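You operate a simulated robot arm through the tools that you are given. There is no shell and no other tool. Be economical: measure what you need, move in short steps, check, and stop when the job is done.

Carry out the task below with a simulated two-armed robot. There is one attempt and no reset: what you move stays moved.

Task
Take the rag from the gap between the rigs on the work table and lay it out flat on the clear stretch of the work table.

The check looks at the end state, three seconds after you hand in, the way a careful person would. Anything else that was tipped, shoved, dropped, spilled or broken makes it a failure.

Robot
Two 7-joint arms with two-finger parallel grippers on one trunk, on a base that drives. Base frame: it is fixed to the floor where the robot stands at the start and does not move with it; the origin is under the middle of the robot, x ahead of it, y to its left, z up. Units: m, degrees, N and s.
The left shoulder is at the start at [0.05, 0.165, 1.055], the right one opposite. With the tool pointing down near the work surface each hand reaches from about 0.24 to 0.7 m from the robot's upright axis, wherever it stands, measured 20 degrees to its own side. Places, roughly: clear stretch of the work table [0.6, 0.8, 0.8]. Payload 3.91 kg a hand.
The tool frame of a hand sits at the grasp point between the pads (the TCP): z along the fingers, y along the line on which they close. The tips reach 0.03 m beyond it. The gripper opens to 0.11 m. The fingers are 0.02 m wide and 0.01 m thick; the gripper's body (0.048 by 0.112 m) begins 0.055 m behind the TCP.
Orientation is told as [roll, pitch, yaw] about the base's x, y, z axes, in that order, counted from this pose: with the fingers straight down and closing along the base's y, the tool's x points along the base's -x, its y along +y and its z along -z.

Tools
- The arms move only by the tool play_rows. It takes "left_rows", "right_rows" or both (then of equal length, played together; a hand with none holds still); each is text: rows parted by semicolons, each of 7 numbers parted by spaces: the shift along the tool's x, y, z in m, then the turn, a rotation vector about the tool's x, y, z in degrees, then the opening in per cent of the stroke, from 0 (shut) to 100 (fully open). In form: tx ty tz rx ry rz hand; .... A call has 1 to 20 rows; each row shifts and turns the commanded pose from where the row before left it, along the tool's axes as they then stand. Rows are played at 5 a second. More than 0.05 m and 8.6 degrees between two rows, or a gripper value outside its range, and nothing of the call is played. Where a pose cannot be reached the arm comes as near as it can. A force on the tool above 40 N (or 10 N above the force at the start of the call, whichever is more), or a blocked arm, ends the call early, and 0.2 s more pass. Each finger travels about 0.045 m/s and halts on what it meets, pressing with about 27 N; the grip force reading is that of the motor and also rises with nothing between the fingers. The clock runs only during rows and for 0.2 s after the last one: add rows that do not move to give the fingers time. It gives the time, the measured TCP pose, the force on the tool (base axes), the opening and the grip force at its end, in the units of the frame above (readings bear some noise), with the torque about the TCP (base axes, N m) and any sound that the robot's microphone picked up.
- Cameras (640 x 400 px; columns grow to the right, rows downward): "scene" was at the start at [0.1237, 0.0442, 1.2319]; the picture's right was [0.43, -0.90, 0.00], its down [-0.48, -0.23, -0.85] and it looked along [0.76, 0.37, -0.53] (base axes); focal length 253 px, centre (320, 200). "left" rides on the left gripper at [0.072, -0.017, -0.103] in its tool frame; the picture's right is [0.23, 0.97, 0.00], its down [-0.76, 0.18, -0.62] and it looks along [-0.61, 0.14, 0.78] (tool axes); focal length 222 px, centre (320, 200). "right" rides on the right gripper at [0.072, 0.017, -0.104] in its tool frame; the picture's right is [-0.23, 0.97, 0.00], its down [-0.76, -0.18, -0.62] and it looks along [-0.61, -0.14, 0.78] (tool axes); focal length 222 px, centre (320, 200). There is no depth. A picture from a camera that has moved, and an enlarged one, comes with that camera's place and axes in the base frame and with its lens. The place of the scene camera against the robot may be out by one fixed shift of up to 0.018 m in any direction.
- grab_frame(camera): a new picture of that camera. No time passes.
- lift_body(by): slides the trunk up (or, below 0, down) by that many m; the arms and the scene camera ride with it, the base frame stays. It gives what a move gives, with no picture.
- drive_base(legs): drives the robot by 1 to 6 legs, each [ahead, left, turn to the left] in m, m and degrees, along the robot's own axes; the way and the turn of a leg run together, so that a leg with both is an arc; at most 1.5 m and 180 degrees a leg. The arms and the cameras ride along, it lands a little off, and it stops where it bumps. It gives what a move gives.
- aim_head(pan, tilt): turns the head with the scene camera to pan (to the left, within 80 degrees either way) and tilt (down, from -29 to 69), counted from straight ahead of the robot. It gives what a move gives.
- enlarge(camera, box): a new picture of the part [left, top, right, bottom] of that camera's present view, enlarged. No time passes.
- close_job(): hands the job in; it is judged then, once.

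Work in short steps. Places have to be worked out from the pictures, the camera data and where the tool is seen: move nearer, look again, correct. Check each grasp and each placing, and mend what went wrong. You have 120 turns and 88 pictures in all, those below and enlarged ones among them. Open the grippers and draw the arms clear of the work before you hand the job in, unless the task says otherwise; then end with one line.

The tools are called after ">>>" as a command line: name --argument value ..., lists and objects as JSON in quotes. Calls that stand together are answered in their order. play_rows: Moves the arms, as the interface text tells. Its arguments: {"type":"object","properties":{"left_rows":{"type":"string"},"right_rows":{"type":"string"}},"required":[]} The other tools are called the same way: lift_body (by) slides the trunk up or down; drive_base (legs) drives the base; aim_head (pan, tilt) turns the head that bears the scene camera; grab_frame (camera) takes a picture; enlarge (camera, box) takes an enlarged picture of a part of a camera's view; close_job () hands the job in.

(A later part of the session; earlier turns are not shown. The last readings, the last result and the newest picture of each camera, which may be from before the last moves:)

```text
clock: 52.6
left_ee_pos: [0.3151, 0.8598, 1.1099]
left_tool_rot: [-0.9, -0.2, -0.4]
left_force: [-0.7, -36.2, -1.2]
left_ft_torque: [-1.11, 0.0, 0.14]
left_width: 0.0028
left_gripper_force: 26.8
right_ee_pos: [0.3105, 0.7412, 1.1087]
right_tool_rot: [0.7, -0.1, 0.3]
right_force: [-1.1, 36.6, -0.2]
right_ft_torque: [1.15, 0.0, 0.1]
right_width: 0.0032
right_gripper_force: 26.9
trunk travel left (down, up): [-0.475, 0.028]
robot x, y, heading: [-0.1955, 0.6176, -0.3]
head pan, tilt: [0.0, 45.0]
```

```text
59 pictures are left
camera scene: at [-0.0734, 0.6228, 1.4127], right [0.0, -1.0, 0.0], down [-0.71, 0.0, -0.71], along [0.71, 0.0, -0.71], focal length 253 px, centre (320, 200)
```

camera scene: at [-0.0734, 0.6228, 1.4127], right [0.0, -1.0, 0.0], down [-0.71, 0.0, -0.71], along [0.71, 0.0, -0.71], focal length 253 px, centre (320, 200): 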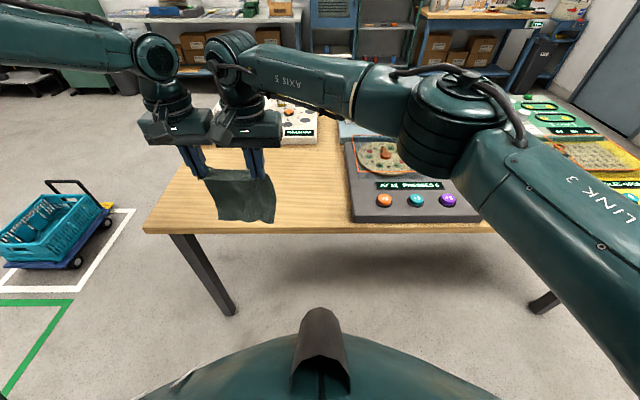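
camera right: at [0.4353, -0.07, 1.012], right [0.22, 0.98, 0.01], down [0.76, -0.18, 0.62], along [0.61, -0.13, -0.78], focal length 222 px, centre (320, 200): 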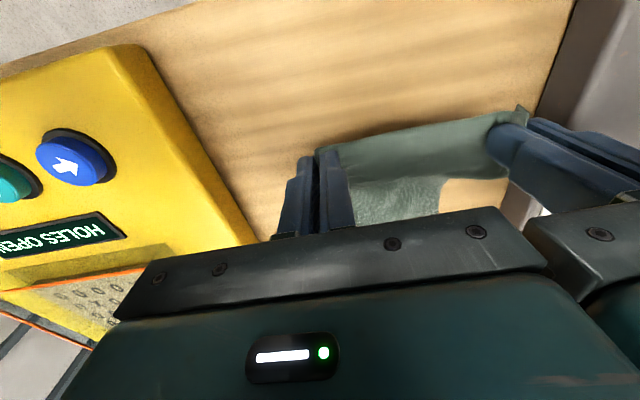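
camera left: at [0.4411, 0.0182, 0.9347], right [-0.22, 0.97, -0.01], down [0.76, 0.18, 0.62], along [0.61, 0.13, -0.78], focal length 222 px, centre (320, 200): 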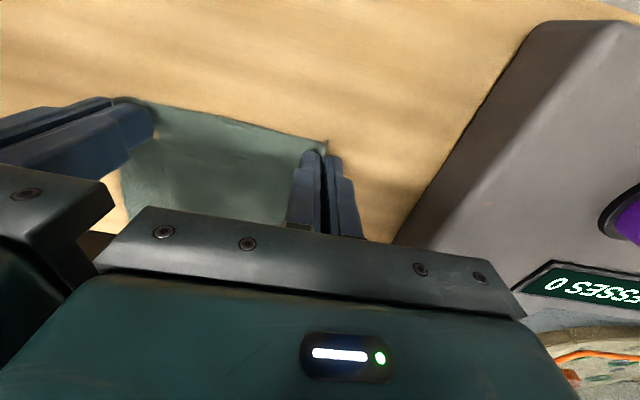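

Clear area here is x 0.41–0.88, y 0.55–1.16; rag is at y 0.74–0.86. Drive forward 0.21, then extend both hands forward 0.1 at this height.

>>> drive_base --legs '[[0.21, 0, 0]]'

>>> play_rows --left_rows "-.025 0 0 0 0 0 0;-.025 0 0 0 0 0 0;-.025 0 0 0 0 0 0;-.025 0 0 0 0 0 0;0 0 0 0 0 0 0" --right_rows "-.025 0 0 0 0 0 0;-.025 0 0 0 0 0 0;-.025 0 0 0 0 0 0;-.025 0 0 0 0 0 0;0 0 0 0 0 0 0"

>>> grab_frame --camera "scene"

```text
clock: 54.3
left_ee_pos: [0.5258, 0.856, 1.11]
left_tool_rot: [-1.2, -0.1, -0.4]
left_force: [1.0, -21.3, -1.4]
left_ft_torque: [-0.75, -0.02, 0.08]
left_width: 0.0026
left_gripper_force: 27.1
right_ee_pos: [0.5195, 0.7413, 1.1086]
right_tool_rot: [0.9, -0.1, 0.3]
right_force: [0.1, 23.2, 0.1]
right_ft_torque: [0.69, 0.03, 0.05]
right_width: 0.0024
right_gripper_force: 26.6
trunk travel left (down, up): [-0.475, 0.028]
robot x, y, heading: [0.014, 0.6161, -0.6]
head pan, tilt: [0.0, 45.0]
```

```text
clock: 55.4
left_ee_pos: [0.5789, 0.86, 1.1171]
left_tool_rot: [-2.2, 0.2, -1.1]
left_force: [-2.5, -12.6, 0.3]
left_ft_torque: [-0.38, 0.07, 0.02]
left_width: 0.0024
left_gripper_force: 26.7
left hand out of reach, approached as far as the arm can: row 3, 4
right_ee_pos: [0.5482, 0.7486, 1.1087]
right_tool_rot: [2.2, -0.6, 1.1]
right_force: [3.3, 12.5, 1.1]
right_ft_torque: [0.38, -0.11, 0.03]
right_width: 0.0025
right_gripper_force: 27.1
right hand out of reach, approached as far as the arm can: row 2, 3, 4
trunk travel left (down, up): [-0.475, 0.028]
robot x, y, heading: [0.0102, 0.616, -0.3]
head pan, tilt: [0.0, 45.0]
stopped in row 5 (left hand): the force on the tool passed its limit at 41 N (the readings are from after the stop); the commanded pose is now the measured one
```

```text
58 pictures are left
camera scene: at [0.1346, 0.6216, 1.4128], right [0.0, -1.0, 0.0], down [-0.71, 0.0, -0.71], along [0.71, 0.0, -0.71], focal length 253 px, centre (320, 200)
```

scene: 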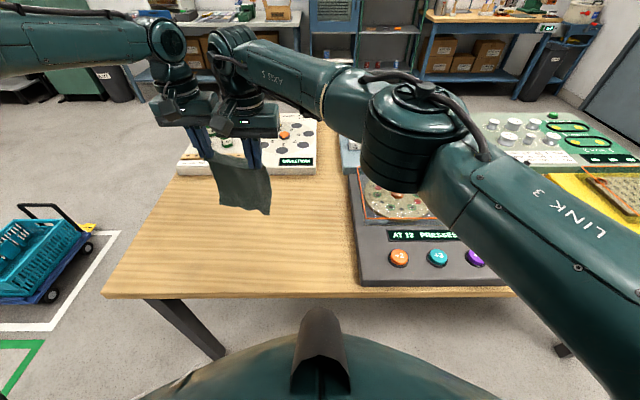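

The right arm limits forward reach, and the hands are skewed by 3 cm. I'll realign them, then pitch both hands so the fingers point 30° forward, which carries the rag further over the table and helps lay it outward.

>>> play_rows --left_rows ".015 .002 0 0 0 0 0;.015 .001 0 0 0 0 0;0 0 0 0 0 0 0;0 0 0 0 -6 0 0;0 0 0 0 -6 0 0;0 0 0 0 -6 0 0;0 0 0 0 -6 0 0;0 0 0 0 -6 0 0;0 0 0 0 0 0 0" --right_rows "0 -.002 0.004 0 0 0 0;0 -.001 0.004 0 0 0 0;0 0 0 0 0 0 0;0 0 0 0 -6 0 0;0 0 0 0 -6 0 0;0 0 0 0 -6 0 0;0 0 0 0 -6 0 0;0 0 0 0 -6 0 0;0 0 0 0 0 0 0"

>>> grab_frame --camera "scene"

>>> grab_frame --camera "right"

```text
clock: 57.4
left_ee_pos: [0.5504, 0.8645, 1.1168]
left_tool_rot: [-2.7, -30.1, 0.2]
left_force: [1.4, -27.9, -3.3]
left_ft_torque: [-0.76, 0.0, -0.32]
left_width: 0.0028
left_gripper_force: 27.3
right_ee_pos: [0.55, 0.7473, 1.1025]
right_tool_rot: [2.9, -30.6, -0.1]
right_force: [-1.6, 28.4, 3.2]
right_ft_torque: [0.72, -0.05, 0.54]
right_width: 0.0027
right_gripper_force: 27.1
trunk travel left (down, up): [-0.475, 0.028]
robot x, y, heading: [0.0116, 0.6166, -0.1]
head pan, tilt: [0.0, 45.0]
```

```text
57 pictures are left
camera scene: at [0.1351, 0.6218, 1.4127], right [0.0, -1.0, 0.0], down [-0.71, 0.0, -0.71], along [0.71, 0.0, -0.71], focal length 253 px, centre (320, 200)
```

scene: 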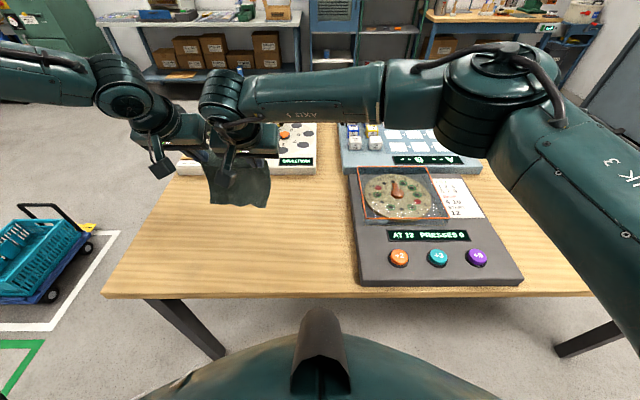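

```text
56 pictures are left
camera right: at [0.4335, 0.7586, 1.1548], right [0.17, 0.97, 0.16], down [0.34, -0.21, 0.92], along [0.92, -0.1, -0.37], focal length 222 px, centre (320, 200)
```

right: 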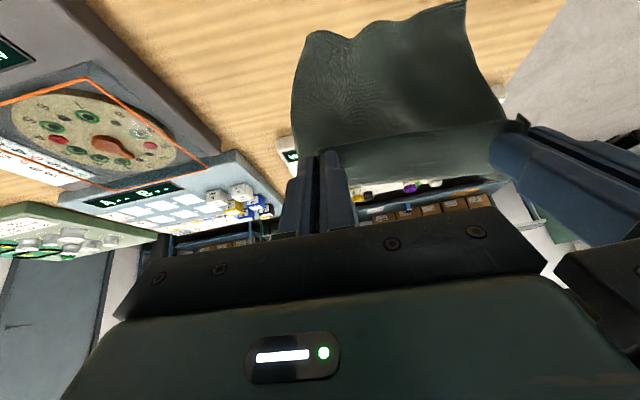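

Pitch worked. Level the hands and extend forward 0.08 m.

>>> play_rows --left_rows ".007 0 .0122 0 0 0 0;-.0173 0 .01 0 0 0 0;-.0173 0 .01 0 0 0 0;-.0173 0 .01 0 0 0 0;-.0173 0 .01 0 0 0 0;0 0 0 0 0 0 0" --right_rows "0 0 0 0 0 0 0;-.0173 0 .01 0 0 0 0;-.0173 0 .01 0 0 0 0;-.0173 0 .01 0 0 0 0;-.0173 0 .01 0 0 0 0;0 0 0 0 0 0 0"

```text
clock: 58.8
left_ee_pos: [0.63, 0.8622, 1.1025]
left_tool_rot: [-2.4, -30.0, 0.1]
left_force: [0.7, -20.5, 1.3]
left_ft_torque: [-0.57, -0.04, -0.24]
left_width: 0.0027
left_gripper_force: 27.2
right_ee_pos: [0.629, 0.7459, 1.102]
right_tool_rot: [2.4, -30.6, 0.0]
right_force: [-2.0, 20.1, -0.7]
right_ft_torque: [0.47, 0.08, 0.38]
right_width: 0.0025
right_gripper_force: 27.5
trunk travel left (down, up): [-0.475, 0.028]
robot x, y, heading: [0.0131, 0.6165, -0.5]
head pan, tilt: [0.0, 45.0]
```

In reach. Go 0.04 m further and lower the trunk 0.1 m so the rag's free edge nears the table.

>>> play_rows --left_rows "-.0173 0 .01 0 0 0 0;-.0173 0 .01 0 0 0 0;0 0 0 0 0 0 0" --right_rows "-.0173 0 .01 0 0 0 0;-.0173 0 .01 0 0 0 0;0 0 0 0 0 0 0"

>>> lift_body --by -0.1

>>> grab_frame --camera "scene"

>>> grab_frame --camera "right"

```text
clock: 59.6
left_ee_pos: [0.666, 0.8653, 1.1033]
left_tool_rot: [-2.3, -29.8, 0.0]
left_force: [-2.6, -25.0, 0.7]
left_ft_torque: [-0.66, 0.05, -0.3]
left_width: 0.0025
left_gripper_force: 27.0
left hand out of reach, approached as far as the arm can: row 2
right_ee_pos: [0.6472, 0.7479, 1.1011]
right_tool_rot: [2.5, -30.6, 0.0]
right_force: [3.0, 23.9, -0.2]
right_ft_torque: [0.55, -0.08, 0.45]
right_width: 0.0024
right_gripper_force: 27.1
right hand out of reach, approached as far as the arm can: row 2
trunk travel left (down, up): [-0.475, 0.028]
robot x, y, heading: [0.009, 0.6121, -0.3]
head pan, tilt: [0.0, 45.0]
```

```text
clock: 60.9
left_ee_pos: [0.6659, 0.8638, 1.0035]
left_tool_rot: [-2.5, -30.0, 0.1]
left_force: [-2.6, -24.9, 0.7]
left_ft_torque: [-0.64, 0.07, -0.32]
left_width: 0.0025
left_gripper_force: 27.5
right_ee_pos: [0.6487, 0.7471, 1.0021]
right_tool_rot: [2.4, -30.8, 0.0]
right_force: [2.8, 24.8, -0.9]
right_ft_torque: [0.57, -0.08, 0.47]
right_width: 0.0027
right_gripper_force: 27.6
trunk travel left (down, up): [-0.375, 0.128]
robot x, y, heading: [0.0107, 0.6149, -0.4]
head pan, tilt: [0.0, 45.0]
```

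```text
55 pictures are left
camera scene: at [0.1346, 0.6217, 1.3128], right [0.0, -1.0, 0.0], down [-0.71, 0.0, -0.71], along [0.71, 0.0, -0.71], focal length 253 px, centre (320, 200)
```

scene: 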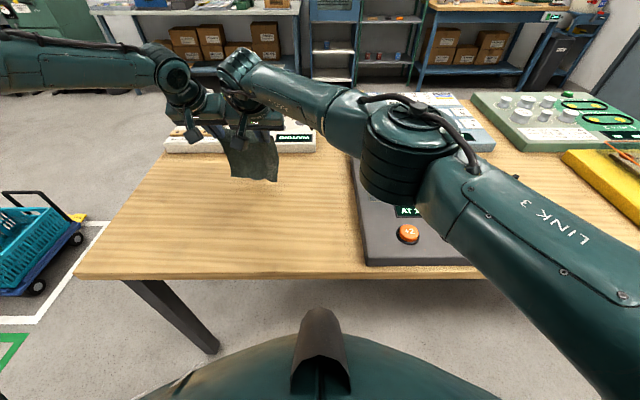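

```text
54 pictures are left
camera right: at [0.532, 0.7589, 1.0548], right [0.17, 0.97, 0.15], down [0.34, -0.2, 0.92], along [0.92, -0.11, -0.37], focal length 222 px, centre (320, 200)
```

right: 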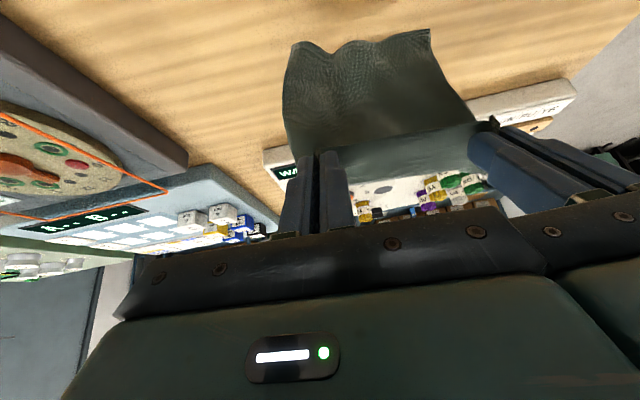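

The free edge hovers about 4 cm above the table near x≈0.67. Align the left hand, lower until the edge touches, and start drawing back.

>>> play_rows --left_rows ".0147 0 -.0085 0 0 0 0;.01 0 .0173 0 0 0 0;.01 0 .0173 0 0 0 0;.023 0 .0098 0 0 0 0;.023 0 .0098 0 0 0 0;0 0 0 0 0 0 0;0 0 0 0 0 0 0" --right_rows "0 0 0 0 0 0 0;.01 0 .0173 0 0 0 0;.01 0 .0173 0 0 0 0;.023 0 .0098 0 0 0 0;.023 0 .0098 0 0 0 0;0 0 0 0 0 0 0;0 0 0 0 0 0 0"

>>> grab_frame --camera "scene"

>>> grab_frame --camera "right"

```text
clock: 62.5
left_ee_pos: [0.6181, 0.8643, 0.9251]
left_tool_rot: [-2.6, -30.1, 0.2]
left_force: [2.2, -18.8, 0.3]
left_ft_torque: [-0.58, -0.04, -0.22]
left_width: 0.0025
left_gripper_force: 27.0
right_ee_pos: [0.6189, 0.7496, 0.9217]
right_tool_rot: [2.5, -30.5, -0.1]
right_force: [-0.8, 18.9, -0.2]
right_ft_torque: [0.46, 0.06, 0.36]
right_width: 0.0024
right_gripper_force: 27.2
trunk travel left (down, up): [-0.375, 0.128]
robot x, y, heading: [0.0128, 0.6135, -0.2]
head pan, tilt: [0.0, 45.0]
```

```text
53 pictures are left
camera scene: at [0.1349, 0.6218, 1.3127], right [0.0, -1.0, 0.0], down [-0.71, 0.0, -0.71], along [0.71, 0.0, -0.71], focal length 253 px, centre (320, 200)
```

scene: 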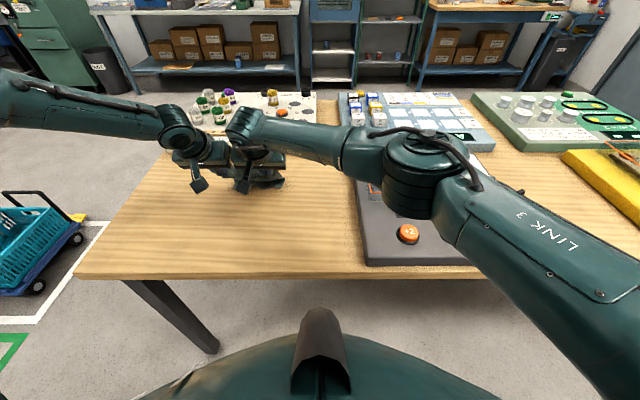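

```text
52 pictures are left
camera right: at [0.5031, 0.7605, 0.9745], right [0.18, 0.97, 0.15], down [0.34, -0.2, 0.92], along [0.92, -0.11, -0.37], focal length 222 px, centre (320, 200)
```

right: 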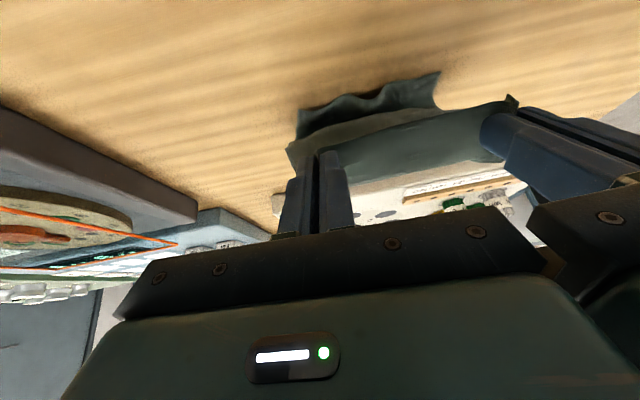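

The free edge is on the table (x≈0.675) with slack bulging forward. I'll draw the hands back 0.09 m at this height to straighten it.

>>> play_rows --left_rows ".0195 0 -.0113 0 0 0 0;.0195 0 -.0113 0 0 0 0;.0195 0 -.0113 0 0 0 0;.0195 0 -.0113 0 0 0 0;0 0 0 0 0 0 0;0 0 0 0 0 0 0" --right_rows ".0195 0 -.0113 0 0 0 0;.0195 0 -.0113 0 0 0 0;.0195 0 -.0113 0 0 0 0;.0195 0 -.0113 0 0 0 0;0 0 0 0 0 0 0;0 0 0 0 0 0 0"

>>> grab_frame --camera "scene"

>>> grab_frame --camera "right"

```text
clock: 63.9
left_ee_pos: [0.5283, 0.8634, 0.9254]
left_tool_rot: [-2.7, -30.1, 0.1]
left_force: [0.4, -21.7, 1.2]
left_ft_torque: [-0.63, -0.01, -0.28]
left_width: 0.0026
left_gripper_force: 26.8
right_ee_pos: [0.529, 0.7476, 0.9212]
right_tool_rot: [2.5, -30.6, -0.2]
right_force: [-1.1, 21.9, -0.4]
right_ft_torque: [0.54, 0.03, 0.44]
right_width: 0.0029
right_gripper_force: 27.1
trunk travel left (down, up): [-0.375, 0.128]
robot x, y, heading: [0.0109, 0.6181, -0.2]
head pan, tilt: [0.0, 45.0]
```

```text
51 pictures are left
camera scene: at [0.1348, 0.6218, 1.3127], right [0.0, -1.0, 0.0], down [-0.71, 0.0, -0.71], along [0.71, 0.0, -0.71], focal length 253 px, centre (320, 200)
```

scene: 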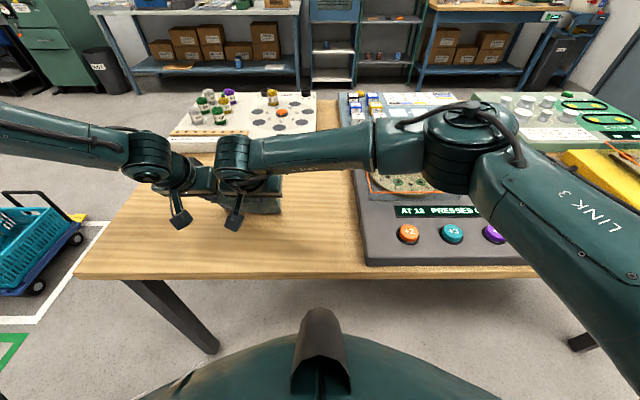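

```text
50 pictures are left
camera right: at [0.4129, 0.7594, 0.974], right [0.18, 0.97, 0.15], down [0.34, -0.21, 0.92], along [0.92, -0.11, -0.37], focal length 222 px, centre (320, 200)
```

right: 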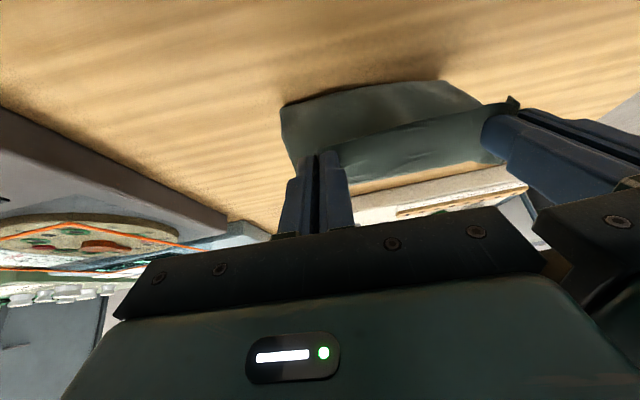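

The free edge slid along and curls back toward the robot, which isn't what I want. I'll lift again, move forward, pitch a bit more, and retry with mostly backward motion from first contact so friction throws the edge forward.

>>> play_rows --left_rows "-.0113 0 -.0195 0 0 0 0;-.0113 0 -.0195 0 0 0 0;-.0113 0 -.0195 0 0 0 0;-.0113 0 -.0195 0 0 0 0;-.0191 0 .011 0 0 0 0;-.0191 0 .011 0 0 0 0;-.0191 0 .011 0 0 0 0;-.0191 0 .011 0 0 0 0;-.0191 0 .011 0 0 0 0;0 0 0 0 -5 0 0;0 0 0 0 -5 0 0;0 0 0 0 0 0 0;0 0 0 0 0 0 0" --right_rows "-.0113 0 -.0195 0 0 0 0;-.0113 0 -.0195 0 0 0 0;-.0113 0 -.0195 0 0 0 0;-.0113 0 -.0195 0 0 0 0;-.0191 0 .011 0 0 0 0;-.0191 0 .011 0 0 0 0;-.0191 0 .011 0 0 0 0;-.0191 0 .011 0 0 0 0;-.0191 0 .011 0 0 0 0;0 0 0 0 -5 0 0;0 0 0 0 -5 0 0;0 0 0 0 0 0 0;0 0 0 0 0 0 0"

>>> grab_frame --camera "scene"

>>> grab_frame --camera "right"

```text
clock: 66.7
left_ee_pos: [0.6401, 0.8645, 1.0149]
left_tool_rot: [-2.9, -40.2, 0.7]
left_force: [1.3, -24.0, 1.3]
left_ft_torque: [-0.6, -0.04, -0.4]
left_width: 0.0029
left_gripper_force: 27.2
right_ee_pos: [0.6383, 0.7474, 1.0125]
right_tool_rot: [2.9, -40.7, -0.5]
right_force: [-2.2, 22.0, -0.6]
right_ft_torque: [0.5, 0.01, 0.53]
right_width: 0.0026
right_gripper_force: 26.9
trunk travel left (down, up): [-0.375, 0.128]
robot x, y, heading: [0.0117, 0.619, -0.3]
head pan, tilt: [0.0, 45.0]
```

```text
49 pictures are left
camera scene: at [0.1349, 0.6218, 1.3127], right [0.0, -1.0, 0.0], down [-0.71, 0.0, -0.71], along [0.71, 0.0, -0.71], focal length 253 px, centre (320, 200)
```

scene: 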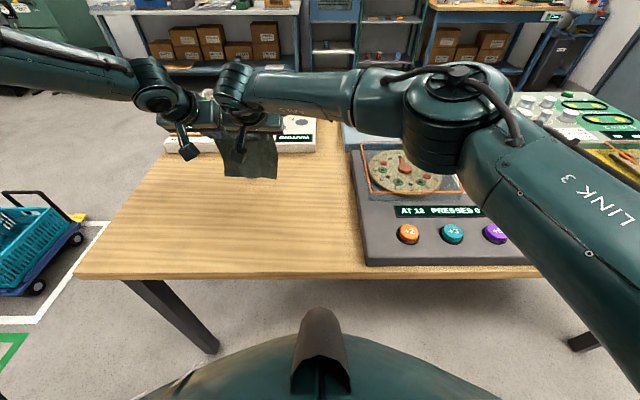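

```text
48 pictures are left
camera right: at [0.5147, 0.7594, 1.0435], right [0.15, 0.97, 0.18], down [0.18, -0.21, 0.96], along [0.97, -0.11, -0.2], focal length 222 px, centre (320, 200)
```

right: 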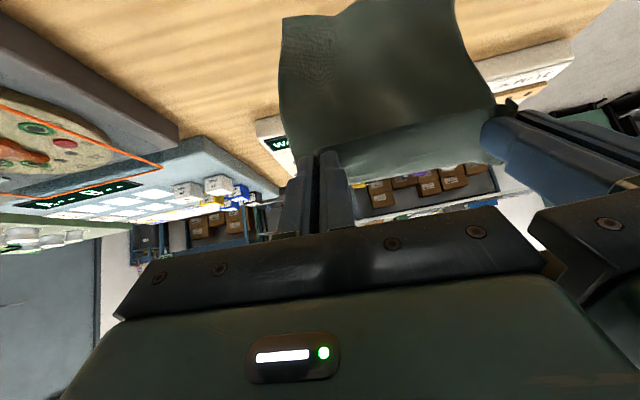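

Free edge is about 5 cm above the table. Lower to just before contact, then sweep back while descending gradually.

>>> play_rows --left_rows ".0132 0 .0157 0 0 0 0;.0132 0 .0157 0 0 0 0;.0256 0 -.0162 0 0 0 0;.0294 0 -.0116 0 0 0 0;.0326 0 -.0078 0 0 0 0;.0358 0 -.004 0 0 0 0;0 0 0 0 0 0 0" --right_rows ".0132 0 .0157 0 0 0 0;.0132 0 .0157 0 0 0 0;.0256 0 -.0162 0 0 0 0;.0294 0 -.0116 0 0 0 0;.0326 0 -.0078 0 0 0 0;.0358 0 -.004 0 0 0 0;0 0 0 0 0 0 0"

>>> grab_frame --camera "right"

>>> enlarge --camera "scene" --box '[130, 120, 370, 270]'

```text
clock: 68.3
left_ee_pos: [0.5183, 0.8629, 0.9237]
left_tool_rot: [-2.9, -39.8, 0.7]
left_force: [1.8, -23.0, 0.5]
left_ft_torque: [-0.59, -0.05, -0.37]
left_width: 0.0024
left_gripper_force: 26.2
right_ee_pos: [0.5185, 0.7468, 0.9225]
right_tool_rot: [3.0, -40.6, -0.7]
right_force: [-1.2, 22.6, -0.9]
right_ft_torque: [0.48, 0.08, 0.54]
right_width: 0.0027
right_gripper_force: 26.9
trunk travel left (down, up): [-0.375, 0.128]
robot x, y, heading: [0.0113, 0.6125, -0.3]
head pan, tilt: [0.0, 45.0]
```

```text
47 pictures are left
camera right: at [0.3965, 0.7595, 0.9535], right [0.15, 0.97, 0.19], down [0.18, -0.21, 0.96], along [0.97, -0.11, -0.2], focal length 222 px, centre (320, 200)
```

right: 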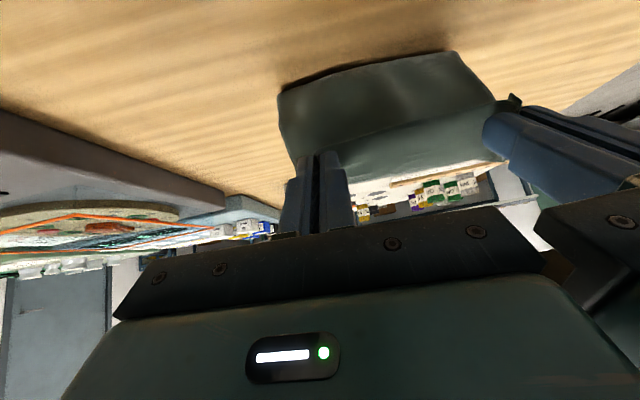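

```text
2.67 times, centred on (250, 195) of scene
camera zoom: at [0.1349, 0.6217, 1.3127], right [0.0, -1.0, 0.0], down [-0.71, 0.0, -0.71], along [0.71, 0.0, -0.71], focal length 674 px, centre (507, 213)
```

zoom: 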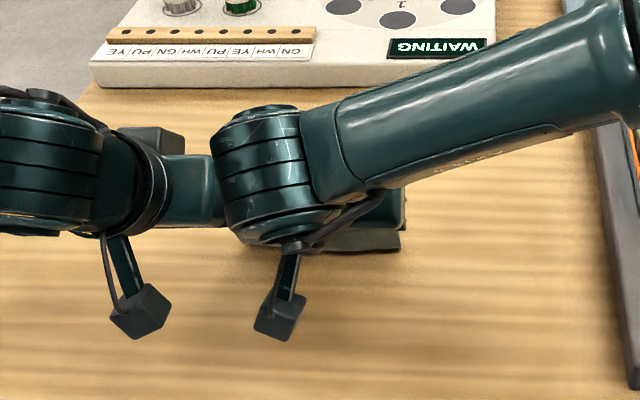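

The smooth lower line at x≈0.587 looks like the bend where cloth meets table, with the free end running forward beyond it. Continue back and down a bit and look again.

>>> play_rows --left_rows ".0223 0 .0048 0 0 0 0;.0223 0 .0048 0 0 0 0;0 0 0 0 0 0 0" --right_rows ".0223 0 .0048 0 0 0 0;.0223 0 .0048 0 0 0 0;0 0 0 0 0 0 0"

>>> grab_frame --camera "right"

>>> grab_frame --camera "left"

>>> enlarge --camera "scene" --box '[130, 120, 370, 270]'

```text
clock: 69.1
left_ee_pos: [0.4906, 0.8641, 0.8873]
left_tool_rot: [-2.8, -39.9, 0.8]
left_force: [1.0, -21.1, 0.1]
left_ft_torque: [-0.56, -0.05, -0.38]
left_width: 0.0024
left_gripper_force: 27.2
right_ee_pos: [0.492, 0.7477, 0.8849]
right_tool_rot: [2.9, -40.6, -0.8]
right_force: [-1.0, 21.7, -1.3]
right_ft_torque: [0.41, 0.02, 0.51]
right_width: 0.0026
right_gripper_force: 26.6
trunk travel left (down, up): [-0.375, 0.128]
robot x, y, heading: [0.0128, 0.6183, -0.2]
head pan, tilt: [0.0, 45.0]
```

```text
45 pictures are left
camera right: at [0.3688, 0.7601, 0.917], right [0.15, 0.97, 0.18], down [0.18, -0.21, 0.96], along [0.97, -0.11, -0.21], focal length 222 px, centre (320, 200)
```

right: 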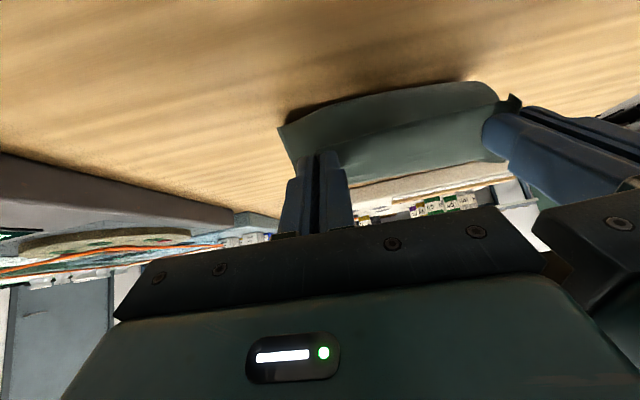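

```text
44 pictures are left
camera left: at [0.3691, 0.8503, 0.9208], right [-0.16, 0.97, -0.18], down [0.19, 0.21, 0.96], along [0.97, 0.11, -0.22], focal length 222 px, centre (320, 200)
```

left: 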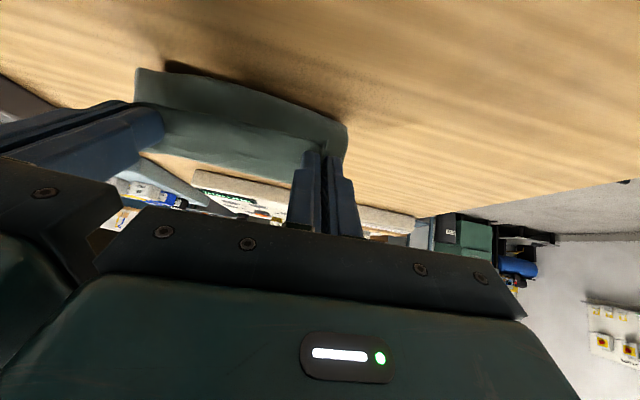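

```text
2.67 times, centred on (250, 195) of scene
camera zoom: at [0.1348, 0.6218, 1.3127], right [0.0, -1.0, 0.0], down [-0.71, 0.0, -0.71], along [0.71, 0.0, -0.71], focal length 674 px, centre (507, 213)
```

zoom: 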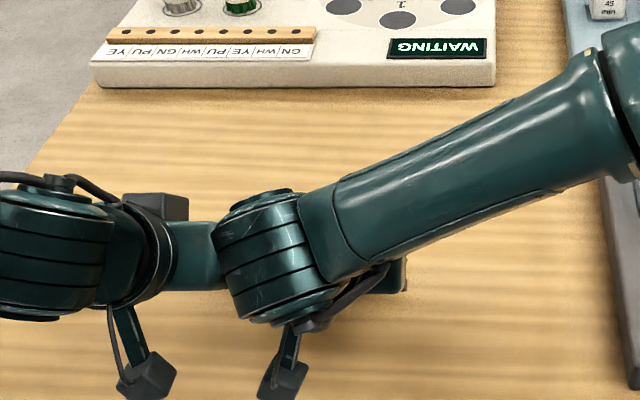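

A smooth bend with shadow on the near side means the free end lies forward. Continue down toward the table while drawing back.

>>> play_rows --left_rows ".0221 0 .0076 0 0 0 0;.0221 0 .0076 0 0 0 0;0 0 0 0 0 0 0" --right_rows ".0221 0 .0076 0 0 0 0;.0221 0 .0076 0 0 0 0;0 0 0 0 0 0 0"

>>> grab_frame --camera "right"

>>> grab_frame --camera "scene"

```text
clock: 69.9
left_ee_pos: [0.4677, 0.8627, 0.8474]
left_tool_rot: [-2.8, -40.1, 0.7]
left_force: [1.1, -18.0, 0.7]
left_ft_torque: [-0.45, -0.05, -0.27]
left_width: 0.0025
left_gripper_force: 27.0
right_ee_pos: [0.468, 0.7482, 0.8464]
right_tool_rot: [2.7, -40.5, -0.8]
right_force: [-1.1, 17.0, -0.3]
right_ft_torque: [0.4, 0.04, 0.4]
right_width: 0.0028
right_gripper_force: 27.0
trunk travel left (down, up): [-0.375, 0.128]
robot x, y, heading: [0.0091, 0.6152, -0.2]
head pan, tilt: [0.0, 45.0]
```

```text
42 pictures are left
camera right: at [0.3449, 0.7607, 0.8768], right [0.16, 0.97, 0.18], down [0.18, -0.21, 0.96], along [0.97, -0.12, -0.2], focal length 222 px, centre (320, 200)
```

right: 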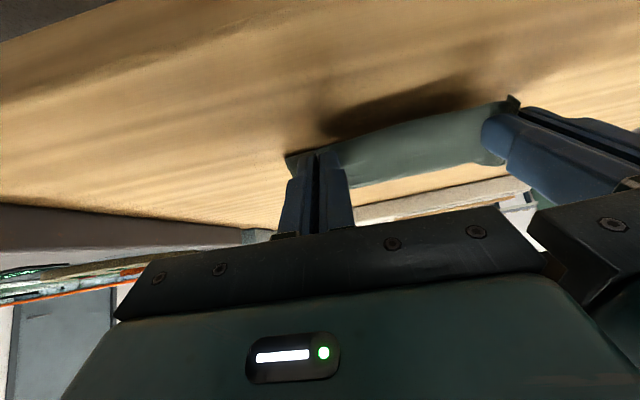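

```text
41 pictures are left
camera scene: at [0.1348, 0.6219, 1.3128], right [0.0, -1.0, 0.0], down [-0.71, 0.0, -0.71], along [0.71, 0.0, -0.71], focal length 253 px, centre (320, 200)
```

scene: 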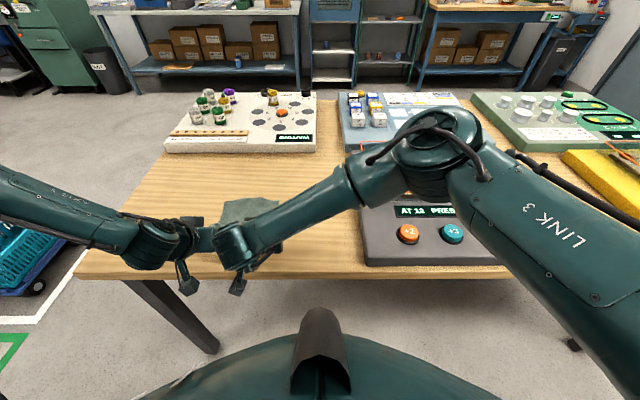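

The rag's far part lies flat forward, with its far edge at x≈0.66. Lower the last centimetre and a half.

>>> play_rows --left_rows ".0075 0 .0036 0 0 0 0;.0062 0 .004 0 0 0 0;0 0 0 0 0 0 0" --right_rows ".0075 0 .0036 0 0 0 0;.0062 0 .004 0 0 0 0;0 0 0 0 0 0 0"

>>> grab_frame --camera "right"

>>> enlarge --camera "scene" --box '[130, 150, 370, 300]'

```text
clock: 70.7
left_ee_pos: [0.462, 0.8635, 0.8352]
left_tool_rot: [-2.6, -40.1, 0.6]
left_force: [1.8, -16.2, 4.0]
left_ft_torque: [-0.43, -0.11, -0.26]
left_width: 0.0024
left_gripper_force: 26.9
right_ee_pos: [0.4639, 0.7482, 0.8304]
right_tool_rot: [2.7, -40.6, -0.8]
right_force: [-0.8, 15.4, 3.2]
right_ft_torque: [0.32, -0.02, 0.38]
right_width: 0.0022
right_gripper_force: 27.7
trunk travel left (down, up): [-0.375, 0.128]
robot x, y, heading: [0.01, 0.6184, -0.5]
head pan, tilt: [0.0, 45.0]
```

```text
40 pictures are left
camera right: at [0.3401, 0.7607, 0.8625], right [0.16, 0.97, 0.18], down [0.18, -0.21, 0.96], along [0.97, -0.12, -0.2], focal length 222 px, centre (320, 200)
```

right: 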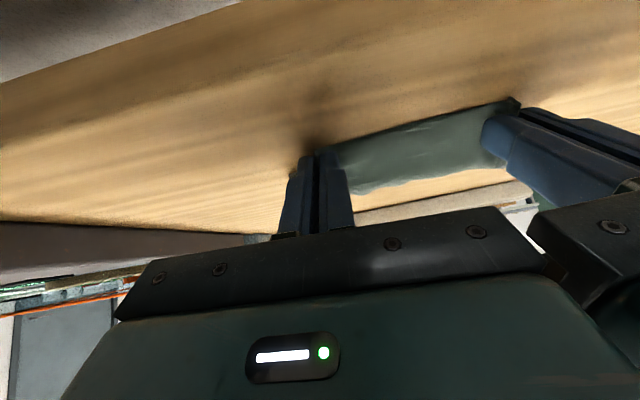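

```text
2.67 times, centred on (250, 225) of scene
camera zoom: at [0.1345, 0.6215, 1.3129], right [0.0, -1.0, 0.0], down [-0.71, 0.0, -0.71], along [0.71, 0.0, -0.71], focal length 674 px, centre (507, 133)
```

zoom: 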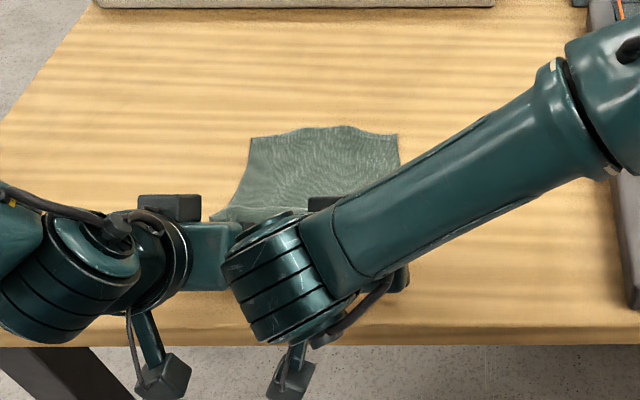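

Lying out nicely. Pull back 8 mm to take up slack, then open slightly and withdraw along the fingers.

>>> play_rows --left_rows ".0061 0 -.0041 0 0 0 0;0 0 0 0 0 0 0;0 0 0 0 0 0 6;0 0 0 0 0 0 12;0 0 0 0 0 0 16;0 0 0 0 0 0 16" --right_rows ".0061 0 -.0041 0 0 0 0;0 0 0 0 0 0 0;0 0 0 0 0 0 6;0 0 0 0 0 0 12;0 0 0 0 0 0 16;0 0 0 0 0 0 16"

>>> grab_frame --camera "right"

>>> grab_frame --camera "left"

```text
clock: 72.1
left_ee_pos: [0.4548, 0.8641, 0.8333]
left_tool_rot: [-2.6, -39.9, 0.6]
left_force: [0.3, -0.6, 0.0]
left_ft_torque: [0.03, 0.0, 0.01]
left_width: 0.0177
left_gripper_force: 0.1
right_ee_pos: [0.458, 0.7478, 0.8298]
right_tool_rot: [2.6, -40.7, -0.8]
right_force: [6.4, 1.8, 8.8]
right_ft_torque: [0.01, -0.26, 0.11]
right_width: 0.0163
right_gripper_force: 0.1
trunk travel left (down, up): [-0.375, 0.128]
robot x, y, heading: [0.0132, 0.6171, -0.5]
head pan, tilt: [0.0, 45.0]
```

```text
38 pictures are left
camera right: at [0.3341, 0.7601, 0.8614], right [0.16, 0.97, 0.18], down [0.17, -0.21, 0.96], along [0.97, -0.12, -0.2], focal length 222 px, centre (320, 200)
```

right: 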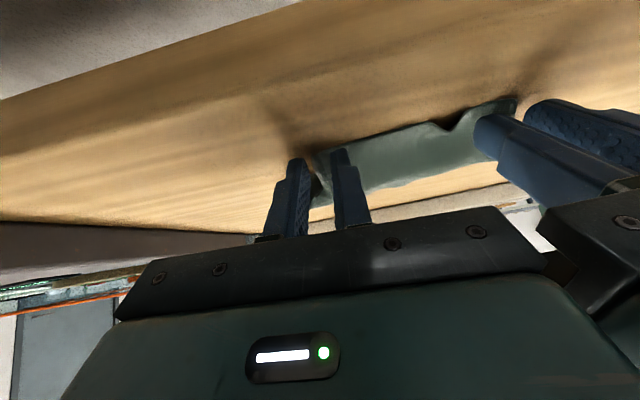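

```text
37 pictures are left
camera left: at [0.3324, 0.8495, 0.8651], right [-0.16, 0.97, -0.18], down [0.19, 0.21, 0.96], along [0.97, 0.12, -0.21], focal length 222 px, centre (320, 200)
```

left: 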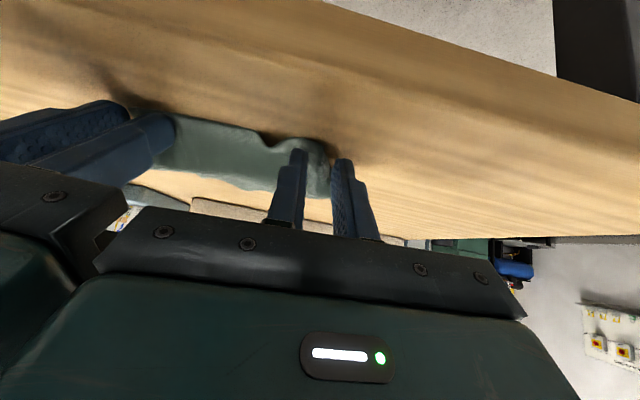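

Released; the rag is on the table. Withdraw both hands along their fingers.

>>> play_rows --left_rows "0 0 -.01 0 0 0 16;0 0 -.03 0 0 0 16;0 0 -.03 0 0 0 16;0 0 -.03 0 0 0 16;0 0 -.03 0 0 0 16;0 .03 0 0 0 0 16;0 .03 0 0 0 0 16" --right_rows "0 0 -.01 0 0 0 16;0 0 -.03 0 0 0 16;0 0 -.03 0 0 0 16;0 0 -.03 0 0 0 16;0 0 -.03 0 0 0 16;0 -.04 0 0 0 0 16;0 -.04 0 0 0 0 16"

>>> grab_frame --camera "right"

>>> grab_frame --camera "scene"

```text
clock: 73.7
left_ee_pos: [0.3914, 0.9322, 0.9197]
left_tool_rot: [-2.8, -39.8, 0.8]
left_force: [0.2, -0.5, -0.6]
left_ft_torque: [0.01, 0.01, 0.02]
left_width: 0.0177
left_gripper_force: 0.1
left hand out of reach, approached as far as the arm can: row 5
right_ee_pos: [0.3705, 0.6618, 0.9255]
right_tool_rot: [2.7, -40.6, -0.8]
right_force: [0.6, -0.3, 0.5]
right_ft_torque: [-0.02, -0.02, -0.01]
right_width: 0.0176
right_gripper_force: 0.1
trunk travel left (down, up): [-0.375, 0.128]
robot x, y, heading: [0.0079, 0.6151, -0.4]
head pan, tilt: [0.0, 45.0]
```

```text
36 pictures are left
camera right: at [0.248, 0.6759, 0.9576], right [0.16, 0.97, 0.18], down [0.18, -0.21, 0.96], along [0.97, -0.12, -0.2], focal length 222 px, centre (320, 200)
```

right: 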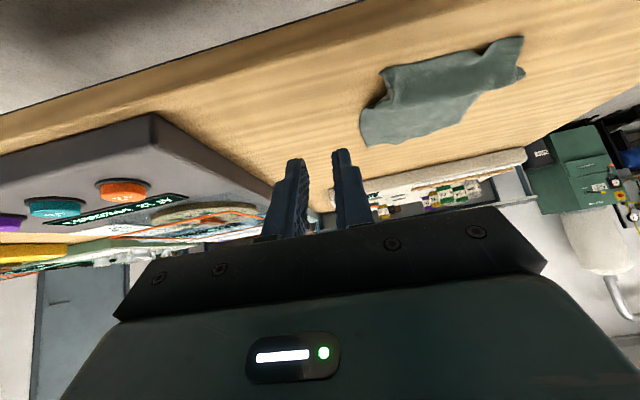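

```text
35 pictures are left
camera scene: at [0.1345, 0.6217, 1.3128], right [0.0, -1.0, 0.0], down [-0.71, 0.0, -0.71], along [0.71, 0.0, -0.71], focal length 253 px, centre (320, 200)
```

scene: 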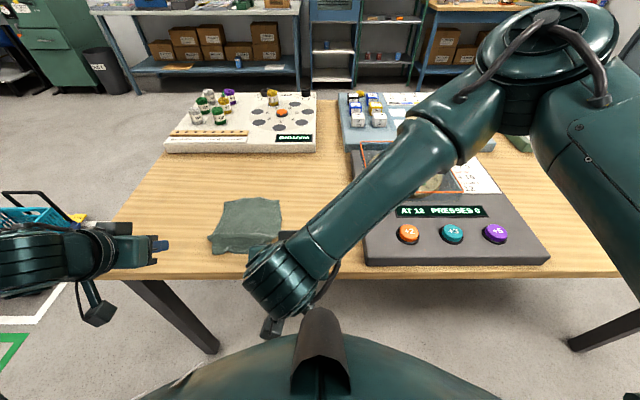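

Look closely at how the rag lies.

>>> enlarge --camera "scene" --box '[180, 170, 340, 270]'

```text
4.00 times, centred on (260, 220) of scene
camera zoom: at [0.1345, 0.6217, 1.3128], right [0.0, -1.0, 0.0], down [-0.71, 0.0, -0.71], along [0.71, 0.0, -0.71], focal length 1011 px, centre (560, 120)
```

zoom: 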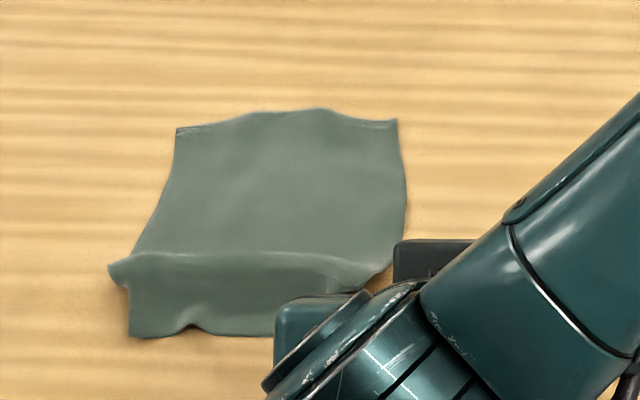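

There is a ridge across the near third. Move the right arm aside for a full view.

>>> play_rows --right_rows "-.02 -.04 -.02 0 0 0 16;-.02 -.04 -.02 0 0 0 16;-.02 -.04 -.02 0 0 0 16;-.02 -.04 -.02 0 0 0 16;0 -.04 0 0 0 0 16"

>>> aim_head --pan 15 --tilt 50

>>> grab_frame --camera "scene"

>>> grab_frame --camera "left"

```text
clock: 74.9
left_ee_pos: [0.392, 0.9313, 0.9212]
left_tool_rot: [-2.5, -39.9, 0.8]
left_force: [0.1, 0.4, -0.3]
left_ft_torque: [-0.02, 0.02, 0.0]
left_width: 0.0176
left_gripper_force: 0.1
right_ee_pos: [0.3977, 0.4638, 1.0323]
right_tool_rot: [2.5, -40.5, -0.6]
right_force: [-0.4, 1.0, -0.6]
right_ft_torque: [-0.04, -0.01, 0.0]
right_width: 0.0175
right_gripper_force: 0.0
right hand out of reach, approached as far as the arm can: row 5
trunk travel left (down, up): [-0.375, 0.128]
robot x, y, heading: [0.0105, 0.6193, -0.3]
head pan, tilt: [0.0, 45.0]
```

```text
clock: 75.7
left_ee_pos: [0.3919, 0.9318, 0.9207]
left_tool_rot: [-2.6, -39.8, 0.7]
left_force: [-0.2, 0.5, 1.0]
left_ft_torque: [0.0, 0.01, -0.01]
left_width: 0.0179
left_gripper_force: 0.1
right_ee_pos: [0.3986, 0.4647, 1.0328]
right_tool_rot: [2.6, -40.5, -0.8]
right_force: [0.4, -0.6, 0.1]
right_ft_torque: [0.0, -0.01, 0.02]
right_width: 0.0175
right_gripper_force: 0.1
trunk travel left (down, up): [-0.375, 0.128]
robot x, y, heading: [0.0065, 0.6192, -0.1]
head pan, tilt: [15.0, 50.0]
```

```text
33 pictures are left
camera scene: at [0.128, 0.6416, 1.3058], right [0.25, -0.97, 0.0], down [-0.74, -0.19, -0.64], along [0.62, 0.16, -0.77], focal length 253 px, centre (320, 200)
```

scene: 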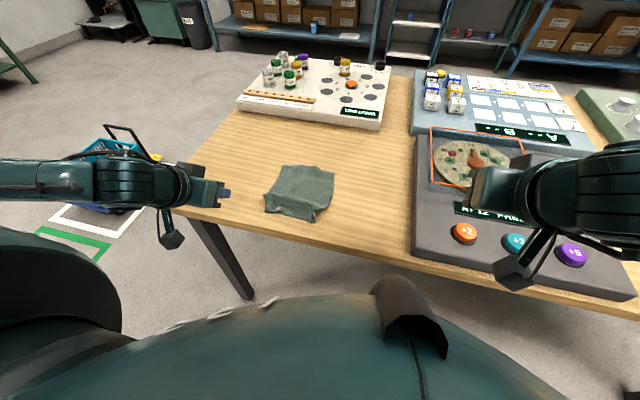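

```text
32 pictures are left
camera left: at [0.2709, 0.9174, 0.9531], right [-0.16, 0.97, -0.18], down [0.19, 0.21, 0.96], along [0.97, 0.12, -0.22], focal length 222 px, centre (320, 200)
```

left: 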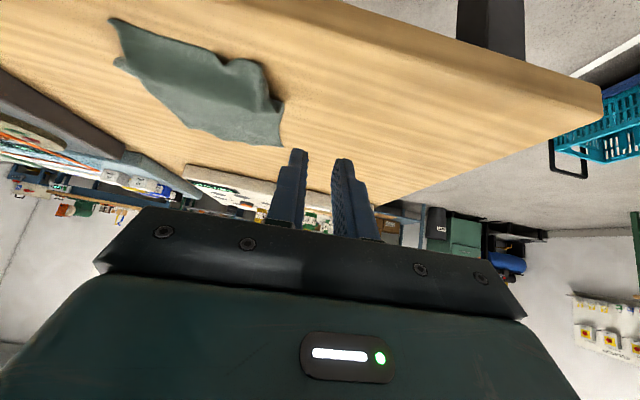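

>>> enlarge --camera "scene" --box '[220, 145, 380, 245]'

>>> enlarge --camera "left" --box '[80, 0, 320, 150]'

```text
4.00 times, centred on (300, 195) of scene
camera zoom: at [0.128, 0.6416, 1.3058], right [0.25, -0.97, 0.0], down [-0.74, -0.19, -0.64], along [0.62, 0.16, -0.77], focal length 1011 px, centre (400, 220)
```

zoom: 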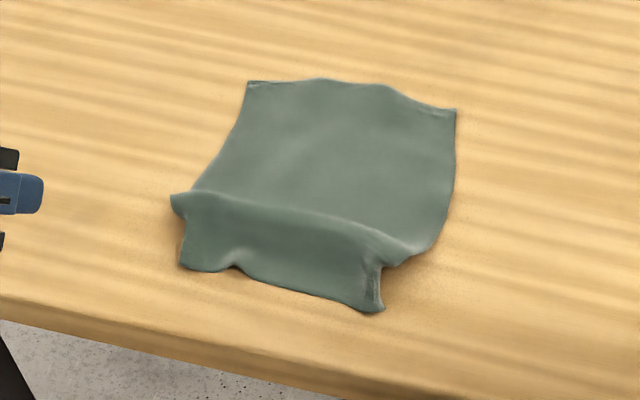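

```text
2.67 times, centred on (200, 75) of left
camera zoom: at [0.2709, 0.9174, 0.9531], right [-0.16, 0.97, -0.18], down [0.19, 0.21, 0.96], along [0.97, 0.12, -0.22], focal length 592 px, centre (640, 533)
```

zoom: 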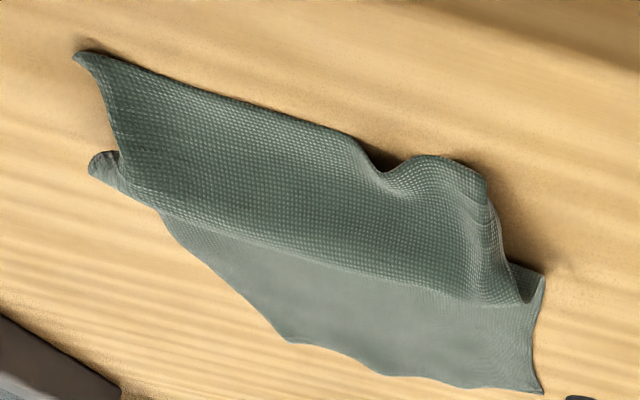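

The near edge lies at x≈0.467, far edge ≈0.64, with about 3.5 cm of slack in a ridge. I'll use the left hand, opened wide, to press on the far part and pull it forward; first bring it above there.

>>> play_rows --left_rows "-.031 0 -.037 0 0 0 40;0 0 0 0 6.67 0 60;0 0 0 0 6.67 0 80;0 0 0 0 6.66 0 92;-.0357 -.0187 .013 0 0 0 92;-.0357 -.0187 .013 0 0 0 92;-.0357 -.0187 .013 0 0 0 92;-.0357 -.0187 .013 0 0 0 92;-.0357 -.0187 .013 0 0 0 92;-.0357 -.0187 .013 0 0 0 92;0 0 0 0 0 0 92"

>>> grab_frame --camera "left"

```text
clock: 78.1
left_ee_pos: [0.6068, 0.8259, 0.978]
left_tool_rot: [-2.2, -19.8, -0.2]
left_force: [0.1, 0.2, -0.1]
left_ft_torque: [0.02, -0.01, 0.02]
left_width: 0.1013
left_gripper_force: 0.0
left hand out of reach, approached as far as the arm can: row 10
right_ee_pos: [0.3971, 0.4649, 1.0316]
right_tool_rot: [2.4, -40.5, -0.7]
right_force: [0.2, 0.5, 0.0]
right_ft_torque: [-0.02, 0.02, -0.01]
right_width: 0.0177
right_gripper_force: 0.1
trunk travel left (down, up): [-0.375, 0.128]
robot x, y, heading: [0.0124, 0.6146, -0.6]
head pan, tilt: [15.0, 50.0]
```

```text
29 pictures are left
camera left: at [0.505, 0.8127, 1.0499], right [-0.2, 0.97, -0.11], down [0.51, 0.2, 0.84], along [0.84, 0.11, -0.53], focal length 222 px, centre (320, 200)
```

left: 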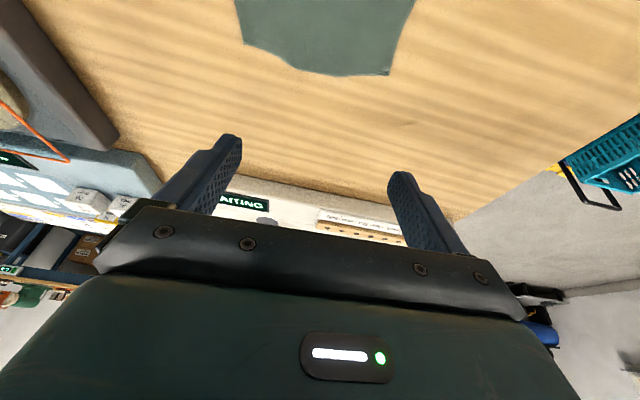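

Far edge is at x≈0.615–0.64. I'll come down with tips around x≈0.585, opening narrowed to 0.077.

>>> play_rows --left_rows ".0253 -.005 .0227 0 0 0 80;.0253 -.005 .0227 0 0 0 70;.0116 0 .032 0 0 0 70;.0116 0 .032 0 0 0 70;0 0 0 0 0 0 70"

>>> grab_frame --camera "left"

>>> enlarge --camera "scene" --box '[220, 115, 380, 215]'

```text
clock: 79.3
left_ee_pos: [0.5469, 0.8387, 0.8776]
left_tool_rot: [-2.0, -19.9, -0.2]
left_force: [0.5, -0.7, 0.1]
left_ft_torque: [-0.01, -0.03, 0.04]
left_width: 0.077
left_gripper_force: 0.0
left hand out of reach, approached as far as the arm can: row 2, 3, 4
right_ee_pos: [0.3983, 0.4645, 1.0319]
right_tool_rot: [2.5, -40.5, -0.9]
right_force: [1.6, 0.2, 0.3]
right_ft_torque: [-0.02, -0.03, 0.0]
right_width: 0.0176
right_gripper_force: 0.1
trunk travel left (down, up): [-0.375, 0.128]
robot x, y, heading: [0.0076, 0.618, -0.1]
head pan, tilt: [15.0, 50.0]
```

```text
28 pictures are left
camera left: at [0.4445, 0.8253, 0.9508], right [-0.2, 0.97, -0.11], down [0.51, 0.2, 0.84], along [0.84, 0.11, -0.53], focal length 222 px, centre (320, 200)
```

left: 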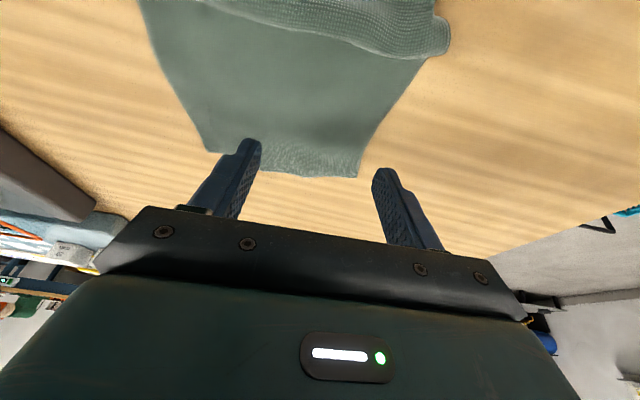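

```text
4.00 times, centred on (300, 165) of scene
camera zoom: at [0.128, 0.6417, 1.3058], right [0.25, -0.97, 0.0], down [-0.74, -0.2, -0.64], along [0.62, 0.16, -0.77], focal length 1011 px, centre (400, 340)
```

zoom: 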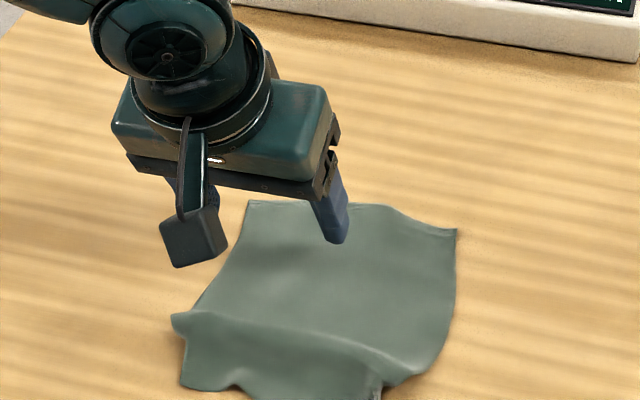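

The left arm clips at its inboard limit. Raise it slightly and shift the base 0.1 m right to give it room.

>>> play_rows --left_rows "-.0171 0 -.047 0 0 0 70;0 0 0 0 0 0 70"

>>> drive_base --legs '[[0, -0.1, 0]]'

>>> play_rows --left_rows "0 .04 0 0 0 0 70;0 .04 0 0 0 0 70;-.026 0 .01 0 0 0 70;0 0 .0 0 0 0 70"

```text
clock: 79.9
left_ee_pos: [0.5477, 0.841, 0.9285]
left_tool_rot: [-2.1, -20.0, -0.1]
left_force: [0.0, -0.1, 0.2]
left_ft_torque: [-0.01, 0.0, -0.02]
left_width: 0.0769
left_gripper_force: 0.0
right_ee_pos: [0.3994, 0.4653, 1.0326]
right_tool_rot: [2.5, -40.6, -0.7]
right_force: [-0.2, -0.2, -1.0]
right_ft_torque: [0.0, 0.0, 0.03]
right_width: 0.0174
right_gripper_force: 0.0
trunk travel left (down, up): [-0.375, 0.128]
robot x, y, heading: [0.0116, 0.6192, -0.4]
head pan, tilt: [15.0, 50.0]
```

```text
clock: 81.4
left_ee_pos: [0.5465, 0.7408, 0.9281]
left_tool_rot: [-2.0, -20.0, -0.2]
left_force: [0.9, -0.1, -0.1]
left_ft_torque: [-0.01, -0.04, 0.04]
left_width: 0.0772
left_gripper_force: 0.0
right_ee_pos: [0.3977, 0.3646, 1.0336]
right_tool_rot: [2.5, -40.6, -0.8]
right_force: [0.1, -0.2, -0.1]
right_ft_torque: [0.02, 0.02, 0.01]
right_width: 0.0179
right_gripper_force: 0.0
trunk travel left (down, up): [-0.375, 0.128]
robot x, y, heading: [0.0106, 0.5164, -0.0]
head pan, tilt: [15.0, 50.0]
```

```text
clock: 82.4
left_ee_pos: [0.5756, 0.8198, 0.9268]
left_tool_rot: [-2.1, -19.9, -0.2]
left_force: [-0.2, -0.3, -0.2]
left_ft_torque: [0.01, -0.02, -0.01]
left_width: 0.0771
left_gripper_force: 0.2
right_ee_pos: [0.3969, 0.3654, 1.0331]
right_tool_rot: [2.5, -40.4, -0.6]
right_force: [0.4, 0.1, 0.2]
right_ft_torque: [0.03, 0.01, 0.0]
right_width: 0.0177
right_gripper_force: 0.0
trunk travel left (down, up): [-0.375, 0.128]
robot x, y, heading: [0.0081, 0.5189, 0.0]
head pan, tilt: [15.0, 50.0]
```

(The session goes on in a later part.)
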